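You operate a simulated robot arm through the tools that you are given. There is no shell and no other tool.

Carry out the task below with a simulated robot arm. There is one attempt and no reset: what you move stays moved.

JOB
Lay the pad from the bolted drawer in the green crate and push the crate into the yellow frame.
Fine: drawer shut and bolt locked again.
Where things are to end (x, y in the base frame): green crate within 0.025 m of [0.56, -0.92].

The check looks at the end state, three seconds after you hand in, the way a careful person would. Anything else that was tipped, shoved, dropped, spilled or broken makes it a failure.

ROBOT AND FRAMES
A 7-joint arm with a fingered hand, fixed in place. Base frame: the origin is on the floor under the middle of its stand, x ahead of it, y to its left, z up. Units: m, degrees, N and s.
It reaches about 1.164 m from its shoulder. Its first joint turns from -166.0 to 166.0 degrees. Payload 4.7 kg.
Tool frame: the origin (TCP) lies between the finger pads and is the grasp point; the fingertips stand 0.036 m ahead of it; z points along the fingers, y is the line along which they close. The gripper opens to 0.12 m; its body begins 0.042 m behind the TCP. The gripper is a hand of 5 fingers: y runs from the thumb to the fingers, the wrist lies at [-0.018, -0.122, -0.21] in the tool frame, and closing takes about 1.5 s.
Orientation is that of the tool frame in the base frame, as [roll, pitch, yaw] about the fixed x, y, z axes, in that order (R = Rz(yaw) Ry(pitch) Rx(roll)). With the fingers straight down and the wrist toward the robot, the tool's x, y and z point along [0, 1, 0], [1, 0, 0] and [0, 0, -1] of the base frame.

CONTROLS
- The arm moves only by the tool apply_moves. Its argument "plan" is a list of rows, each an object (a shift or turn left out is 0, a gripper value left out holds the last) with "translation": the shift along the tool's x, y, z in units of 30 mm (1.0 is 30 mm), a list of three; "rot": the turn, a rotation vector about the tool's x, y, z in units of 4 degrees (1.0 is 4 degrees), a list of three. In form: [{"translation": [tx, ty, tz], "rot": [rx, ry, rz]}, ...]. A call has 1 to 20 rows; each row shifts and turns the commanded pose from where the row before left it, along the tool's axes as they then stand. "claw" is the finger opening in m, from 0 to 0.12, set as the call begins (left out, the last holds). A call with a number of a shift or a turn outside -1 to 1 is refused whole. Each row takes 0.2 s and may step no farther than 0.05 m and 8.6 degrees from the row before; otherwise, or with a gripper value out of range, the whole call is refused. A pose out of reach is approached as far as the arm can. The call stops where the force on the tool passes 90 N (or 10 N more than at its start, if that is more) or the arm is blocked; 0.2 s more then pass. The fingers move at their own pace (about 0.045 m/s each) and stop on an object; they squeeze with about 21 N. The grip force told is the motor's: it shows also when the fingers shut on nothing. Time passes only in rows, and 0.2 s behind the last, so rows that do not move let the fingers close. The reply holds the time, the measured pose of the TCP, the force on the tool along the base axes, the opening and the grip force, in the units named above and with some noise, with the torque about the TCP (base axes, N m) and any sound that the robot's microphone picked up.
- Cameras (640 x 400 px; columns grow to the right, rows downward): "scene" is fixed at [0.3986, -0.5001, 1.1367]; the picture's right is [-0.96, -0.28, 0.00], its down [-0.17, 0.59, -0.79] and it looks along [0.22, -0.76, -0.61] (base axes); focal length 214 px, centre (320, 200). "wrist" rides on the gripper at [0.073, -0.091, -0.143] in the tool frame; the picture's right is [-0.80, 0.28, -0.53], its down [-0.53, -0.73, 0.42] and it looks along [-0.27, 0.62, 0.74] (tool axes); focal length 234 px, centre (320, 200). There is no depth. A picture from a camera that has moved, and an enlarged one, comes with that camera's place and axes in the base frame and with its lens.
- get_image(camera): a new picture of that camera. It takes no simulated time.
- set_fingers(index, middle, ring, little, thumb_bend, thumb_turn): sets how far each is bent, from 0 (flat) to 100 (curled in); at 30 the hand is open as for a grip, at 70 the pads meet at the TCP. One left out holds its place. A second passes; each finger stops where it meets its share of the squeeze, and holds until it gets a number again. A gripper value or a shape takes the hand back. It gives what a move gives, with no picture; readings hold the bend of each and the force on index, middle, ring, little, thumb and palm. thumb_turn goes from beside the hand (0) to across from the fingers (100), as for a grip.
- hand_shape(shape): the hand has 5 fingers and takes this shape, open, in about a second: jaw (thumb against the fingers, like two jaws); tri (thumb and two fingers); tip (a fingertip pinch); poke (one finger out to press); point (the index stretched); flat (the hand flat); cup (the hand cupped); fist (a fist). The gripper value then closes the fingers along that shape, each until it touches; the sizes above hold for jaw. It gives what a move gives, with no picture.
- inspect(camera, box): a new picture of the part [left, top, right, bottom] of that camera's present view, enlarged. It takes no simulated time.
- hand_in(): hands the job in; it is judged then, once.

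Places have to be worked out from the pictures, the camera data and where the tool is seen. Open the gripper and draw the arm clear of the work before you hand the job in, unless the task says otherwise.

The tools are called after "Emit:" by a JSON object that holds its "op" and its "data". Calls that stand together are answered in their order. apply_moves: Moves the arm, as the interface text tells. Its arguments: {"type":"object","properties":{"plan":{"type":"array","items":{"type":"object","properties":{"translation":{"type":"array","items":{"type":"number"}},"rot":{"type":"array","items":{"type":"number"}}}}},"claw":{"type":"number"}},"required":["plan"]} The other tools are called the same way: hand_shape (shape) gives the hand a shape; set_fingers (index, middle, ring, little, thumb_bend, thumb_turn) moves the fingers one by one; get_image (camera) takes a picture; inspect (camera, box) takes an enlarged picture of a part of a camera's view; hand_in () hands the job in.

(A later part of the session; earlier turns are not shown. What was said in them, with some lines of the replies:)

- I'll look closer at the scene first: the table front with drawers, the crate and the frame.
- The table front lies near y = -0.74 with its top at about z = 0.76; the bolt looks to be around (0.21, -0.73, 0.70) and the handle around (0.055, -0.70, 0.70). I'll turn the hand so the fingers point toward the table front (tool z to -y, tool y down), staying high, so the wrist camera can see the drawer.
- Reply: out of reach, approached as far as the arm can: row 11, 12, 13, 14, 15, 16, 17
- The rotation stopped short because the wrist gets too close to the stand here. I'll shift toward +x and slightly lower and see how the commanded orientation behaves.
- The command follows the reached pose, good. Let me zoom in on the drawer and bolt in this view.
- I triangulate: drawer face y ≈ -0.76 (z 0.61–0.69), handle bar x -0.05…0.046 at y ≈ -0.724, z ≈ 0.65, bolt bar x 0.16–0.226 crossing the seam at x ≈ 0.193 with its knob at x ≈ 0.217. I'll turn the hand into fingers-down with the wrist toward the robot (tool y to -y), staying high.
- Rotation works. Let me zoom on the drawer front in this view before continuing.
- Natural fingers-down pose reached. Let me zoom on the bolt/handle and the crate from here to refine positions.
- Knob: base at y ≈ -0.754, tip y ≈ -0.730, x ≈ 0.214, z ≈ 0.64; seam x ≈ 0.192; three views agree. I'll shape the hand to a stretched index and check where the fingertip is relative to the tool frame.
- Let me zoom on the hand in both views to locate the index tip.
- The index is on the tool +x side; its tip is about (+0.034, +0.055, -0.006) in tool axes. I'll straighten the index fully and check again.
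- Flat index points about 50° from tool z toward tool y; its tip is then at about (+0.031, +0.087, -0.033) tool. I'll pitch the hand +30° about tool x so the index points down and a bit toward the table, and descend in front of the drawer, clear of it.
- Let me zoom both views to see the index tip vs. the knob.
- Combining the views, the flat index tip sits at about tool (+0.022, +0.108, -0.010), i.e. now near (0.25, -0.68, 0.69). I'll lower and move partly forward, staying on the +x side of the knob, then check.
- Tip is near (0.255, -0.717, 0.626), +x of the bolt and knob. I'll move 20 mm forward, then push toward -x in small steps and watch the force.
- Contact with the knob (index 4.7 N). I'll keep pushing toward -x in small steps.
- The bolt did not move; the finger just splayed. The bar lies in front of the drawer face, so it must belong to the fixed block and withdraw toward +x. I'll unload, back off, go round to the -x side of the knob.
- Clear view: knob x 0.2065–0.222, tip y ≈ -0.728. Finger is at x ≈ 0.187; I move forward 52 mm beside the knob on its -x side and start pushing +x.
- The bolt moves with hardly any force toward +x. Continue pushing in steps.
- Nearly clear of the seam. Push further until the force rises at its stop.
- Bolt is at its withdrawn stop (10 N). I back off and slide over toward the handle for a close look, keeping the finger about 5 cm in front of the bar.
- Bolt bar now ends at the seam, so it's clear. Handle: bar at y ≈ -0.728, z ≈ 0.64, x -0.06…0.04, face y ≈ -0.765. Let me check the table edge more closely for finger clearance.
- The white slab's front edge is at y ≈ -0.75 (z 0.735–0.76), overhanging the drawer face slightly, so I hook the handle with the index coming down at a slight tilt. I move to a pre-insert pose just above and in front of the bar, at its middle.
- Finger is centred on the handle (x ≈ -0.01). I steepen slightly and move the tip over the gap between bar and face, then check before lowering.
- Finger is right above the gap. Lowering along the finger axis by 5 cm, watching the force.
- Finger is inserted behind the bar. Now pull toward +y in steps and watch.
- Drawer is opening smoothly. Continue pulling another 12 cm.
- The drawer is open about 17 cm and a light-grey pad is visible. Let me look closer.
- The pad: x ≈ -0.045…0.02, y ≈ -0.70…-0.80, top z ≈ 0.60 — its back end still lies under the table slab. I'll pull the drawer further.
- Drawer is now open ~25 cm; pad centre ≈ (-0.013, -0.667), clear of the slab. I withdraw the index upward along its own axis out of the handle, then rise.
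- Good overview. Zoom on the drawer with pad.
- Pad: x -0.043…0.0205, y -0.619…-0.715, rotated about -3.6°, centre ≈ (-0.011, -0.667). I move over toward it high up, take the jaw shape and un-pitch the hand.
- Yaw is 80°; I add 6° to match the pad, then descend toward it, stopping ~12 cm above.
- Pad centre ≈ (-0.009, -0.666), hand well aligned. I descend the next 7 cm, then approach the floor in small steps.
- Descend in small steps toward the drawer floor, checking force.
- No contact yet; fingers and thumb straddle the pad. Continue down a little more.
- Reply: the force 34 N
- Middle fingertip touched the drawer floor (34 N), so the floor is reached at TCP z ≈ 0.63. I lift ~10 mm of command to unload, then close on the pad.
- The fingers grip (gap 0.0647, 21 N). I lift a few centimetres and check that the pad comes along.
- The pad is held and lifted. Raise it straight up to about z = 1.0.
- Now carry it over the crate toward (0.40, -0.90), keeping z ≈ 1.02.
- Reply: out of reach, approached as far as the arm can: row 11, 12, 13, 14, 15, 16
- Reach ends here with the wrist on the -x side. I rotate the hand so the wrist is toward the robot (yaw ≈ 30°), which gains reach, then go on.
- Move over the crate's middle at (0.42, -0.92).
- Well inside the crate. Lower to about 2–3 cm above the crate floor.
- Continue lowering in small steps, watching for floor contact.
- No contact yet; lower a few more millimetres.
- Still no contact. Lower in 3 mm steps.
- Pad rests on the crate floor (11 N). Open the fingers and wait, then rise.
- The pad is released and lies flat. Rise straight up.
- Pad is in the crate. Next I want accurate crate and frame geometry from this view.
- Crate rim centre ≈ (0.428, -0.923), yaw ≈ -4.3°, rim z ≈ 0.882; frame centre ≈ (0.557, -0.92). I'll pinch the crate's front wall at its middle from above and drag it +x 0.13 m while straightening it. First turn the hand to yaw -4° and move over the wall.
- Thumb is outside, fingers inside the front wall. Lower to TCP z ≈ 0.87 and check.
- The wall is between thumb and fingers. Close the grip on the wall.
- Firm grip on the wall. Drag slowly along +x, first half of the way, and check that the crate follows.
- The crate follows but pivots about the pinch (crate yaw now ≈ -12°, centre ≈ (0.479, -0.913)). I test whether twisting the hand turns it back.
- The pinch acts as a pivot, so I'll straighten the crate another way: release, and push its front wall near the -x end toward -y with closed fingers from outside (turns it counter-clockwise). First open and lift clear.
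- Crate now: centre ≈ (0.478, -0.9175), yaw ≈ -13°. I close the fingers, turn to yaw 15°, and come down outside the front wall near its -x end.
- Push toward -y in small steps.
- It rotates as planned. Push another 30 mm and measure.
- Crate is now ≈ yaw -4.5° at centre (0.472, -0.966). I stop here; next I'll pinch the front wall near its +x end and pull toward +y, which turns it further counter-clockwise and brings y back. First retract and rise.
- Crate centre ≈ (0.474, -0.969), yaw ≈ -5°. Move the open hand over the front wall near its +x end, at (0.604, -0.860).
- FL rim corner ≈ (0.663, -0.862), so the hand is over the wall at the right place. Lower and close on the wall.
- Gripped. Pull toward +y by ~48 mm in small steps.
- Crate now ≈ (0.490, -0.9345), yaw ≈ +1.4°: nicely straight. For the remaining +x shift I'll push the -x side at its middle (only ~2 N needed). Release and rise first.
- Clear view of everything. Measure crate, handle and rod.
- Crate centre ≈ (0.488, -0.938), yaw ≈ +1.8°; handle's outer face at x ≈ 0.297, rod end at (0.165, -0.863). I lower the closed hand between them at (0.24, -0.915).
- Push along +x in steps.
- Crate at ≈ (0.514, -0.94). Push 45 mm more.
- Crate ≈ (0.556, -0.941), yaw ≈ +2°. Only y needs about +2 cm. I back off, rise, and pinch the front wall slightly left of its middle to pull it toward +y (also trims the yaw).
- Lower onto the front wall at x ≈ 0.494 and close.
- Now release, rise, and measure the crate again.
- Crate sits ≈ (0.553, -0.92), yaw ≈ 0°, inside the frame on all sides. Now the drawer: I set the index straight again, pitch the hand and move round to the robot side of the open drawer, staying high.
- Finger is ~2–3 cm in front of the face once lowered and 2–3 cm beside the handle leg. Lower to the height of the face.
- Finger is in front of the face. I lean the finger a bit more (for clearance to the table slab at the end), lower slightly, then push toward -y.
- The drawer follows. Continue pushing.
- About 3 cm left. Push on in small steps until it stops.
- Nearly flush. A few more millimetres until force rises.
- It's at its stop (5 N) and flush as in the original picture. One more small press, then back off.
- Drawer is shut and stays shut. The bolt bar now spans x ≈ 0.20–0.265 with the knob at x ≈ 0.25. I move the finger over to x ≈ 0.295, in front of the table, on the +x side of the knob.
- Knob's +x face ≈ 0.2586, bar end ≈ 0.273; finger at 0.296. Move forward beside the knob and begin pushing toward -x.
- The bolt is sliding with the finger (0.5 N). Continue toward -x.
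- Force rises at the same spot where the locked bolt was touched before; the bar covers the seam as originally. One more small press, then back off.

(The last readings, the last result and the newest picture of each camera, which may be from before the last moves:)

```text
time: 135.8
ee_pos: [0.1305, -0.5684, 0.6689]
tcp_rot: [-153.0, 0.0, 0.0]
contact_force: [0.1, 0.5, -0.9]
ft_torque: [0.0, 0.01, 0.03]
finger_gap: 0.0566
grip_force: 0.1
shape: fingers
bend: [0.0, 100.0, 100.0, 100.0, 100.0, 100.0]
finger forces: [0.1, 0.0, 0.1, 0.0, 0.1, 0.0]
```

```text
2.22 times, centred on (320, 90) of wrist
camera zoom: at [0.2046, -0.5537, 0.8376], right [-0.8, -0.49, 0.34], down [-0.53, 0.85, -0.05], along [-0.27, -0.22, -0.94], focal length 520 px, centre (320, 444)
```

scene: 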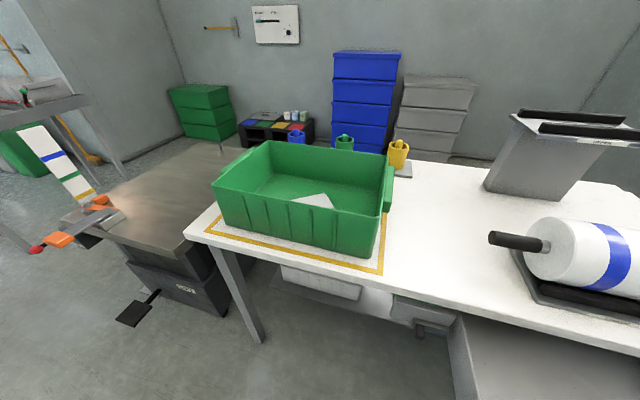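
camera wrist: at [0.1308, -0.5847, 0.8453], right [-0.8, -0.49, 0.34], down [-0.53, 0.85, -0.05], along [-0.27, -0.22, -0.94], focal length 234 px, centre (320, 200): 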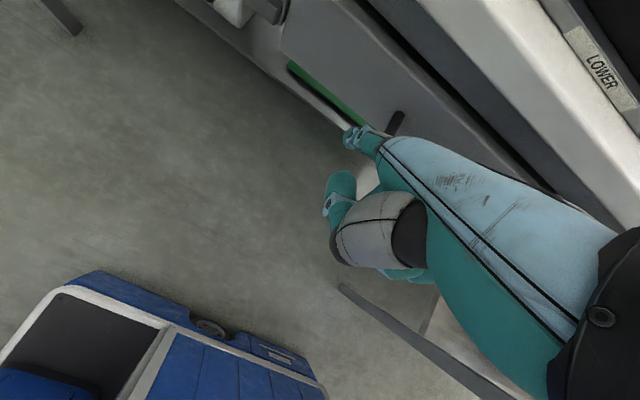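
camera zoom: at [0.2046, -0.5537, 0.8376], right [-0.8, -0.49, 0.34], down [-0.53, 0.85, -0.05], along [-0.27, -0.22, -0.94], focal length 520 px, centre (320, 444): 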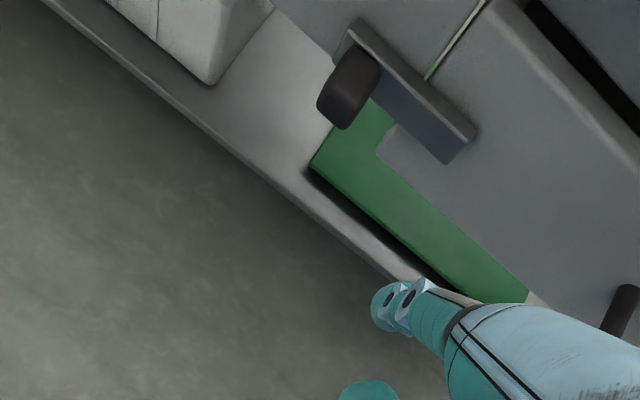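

The bolt is back exactly in its original place and the drawer is shut. Now rise clear of the work and open the hand.

Emit:
{"op": "apply_moves", "data": {"plan": [{"translation": [0, -0.6, 0.3]}, {"translation": [0, -0.454, -0.891]}, {"translation": [0, -0.454, -0.891]}, {"translation": [0, -0.454, -0.891]}, {"translation": [0, -0.454, -0.891]}, {"translation": [0, -0.454, -0.891]}, {"translation": [0, -0.454, -0.891]}, {"translation": [0, -0.454, -0.891]}, {"translation": [0, -0.454, -0.891]}, {"translation": [0, -0.454, -0.891]}, {"translation": [0, -0.454, -0.891]}, {"translation": [0, -0.454, -0.891]}]}}

Emit:
{"op": "hand_shape", "data": {"shape": "jaw"}}

Emit:
{"op": "apply_moves", "data": {"plan": [{}, {}, {}], "claw": 0.12}}

Emit:
{"op": "get_image", "data": {"camera": "scene"}}

Emit:
{"op": "get_image", "data": {"camera": "wrist"}}

Emit:
{"op": "inspect", "data": {"camera": "scene", "box": [180, 110, 460, 290]}}

```text
time: 138.4
ee_pos: [0.1313, -0.5499, 0.999]
tcp_rot: [-153.1, 0.0, 0.1]
contact_force: [0.0, -0.1, -0.2]
ft_torque: [0.02, 0.0, 0.01]
finger_gap: 0.0566
grip_force: 0.0
shape: fingers
bend: [0.0, 100.0, 100.0, 100.0, 100.0, 100.0]
finger forces: [0.1, 0.0, 0.0, 0.0, 0.0, 0.0]
```

```text
time: 139.3
ee_pos: [0.1297, -0.5493, 0.9973]
tcp_rot: [-153.0, 0.0, 0.0]
contact_force: [-0.7, 0.0, 0.9]
ft_torque: [-0.01, -0.03, 0.02]
finger_gap: 0.1196
grip_force: 0.1
shape: jaw
bend: [30.0, 30.0, 30.0, 30.0, 30.0, 98.0]
finger forces: [0.0, 0.0, 0.0, 0.1, 0.0, 0.0]
```

```text
time: 140.1
ee_pos: [0.1311, -0.5486, 0.9978]
tcp_rot: [-153.1, 0.0, 0.1]
contact_force: [-0.8, 0.2, -0.9]
ft_torque: [0.03, 0.02, 0.03]
finger_gap: 0.1197
grip_force: 0.0
shape: jaw
bend: [30.0, 30.0, 30.0, 30.0, 30.0, 98.0]
finger forces: [0.1, 0.0, 0.1, 0.0, 0.1, 0.0]
```

```text
taken
```

scene: 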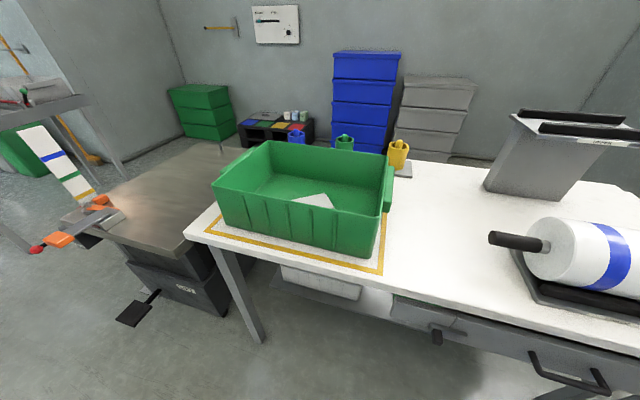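

```text
taken
camera wrist: at [0.2036, -0.5331, 1.1674], right [-0.8, -0.49, 0.34], down [-0.53, 0.85, -0.05], along [-0.27, -0.22, -0.94], focal length 234 px, centre (320, 200)
```

wrist: 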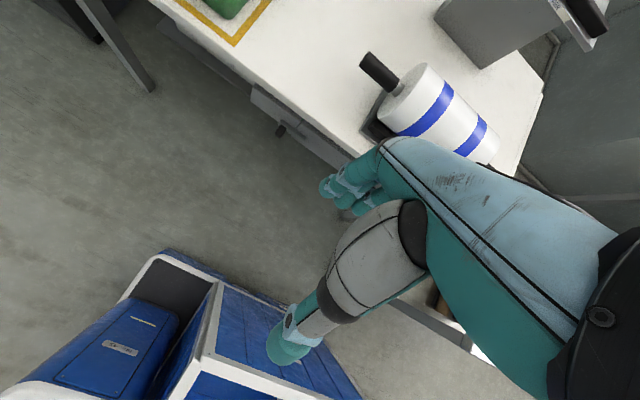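

```text
2.22 times, centred on (320, 200) of scene
camera zoom: at [0.3986, -0.5001, 1.1367], right [-0.96, -0.28, 0.0], down [-0.17, 0.59, -0.79], along [0.22, -0.76, -0.61], focal length 477 px, centre (320, 200)
```

zoom: 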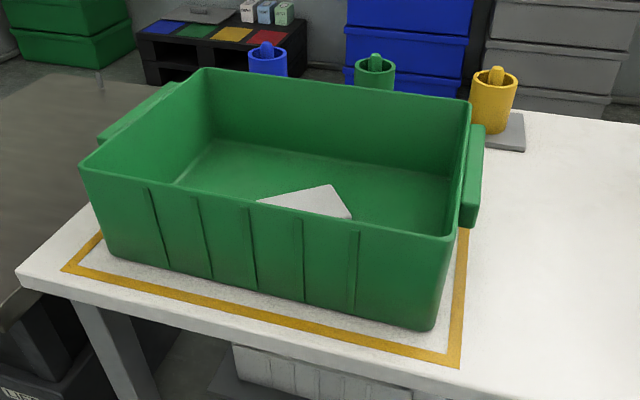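

Final state: pad flat in the crate, crate inside the yellow frame (centre ≈ (0.552, -0.922), within about 1 cm of the target), drawer shut, bolt back across the seam, nothing else disturbed, hand open and arm clear. I hand the job in.

Emit:
{"op": "hand_in", "data": {}}

```text
The job is handed in.
```

I finished the job and handed it in; I don't have the check's result.

- **Pad:** it lies flat on the floor of the green crate.
- **Crate:** it sits inside the yellow frame, nearly straight. I estimate its centre at about (0.552, -0.922), roughly 1 cm from the target and inside the 0.025 m tolerance. That comes from triangulating camera views, so it could be off by several millimetres.
- **Drawer and bolt:** the drawer is pushed to its stop and flush. The bolt is back across the seam where it started.
- **Everything else:** the cups, roll and container look unmoved in the last pictures.

Two things happened along the way:

- **Bolt direction:** I first pushed the bolt the wrong way, with up to about 14 N. It did not move, and it slid freely the other way.
- **Crate path:** the crate turned when I first dragged it, so I straightened it with a few pushes and pulls. It was shifted around more than a single push would have done.

The hand is open and the arm is clear of the table.
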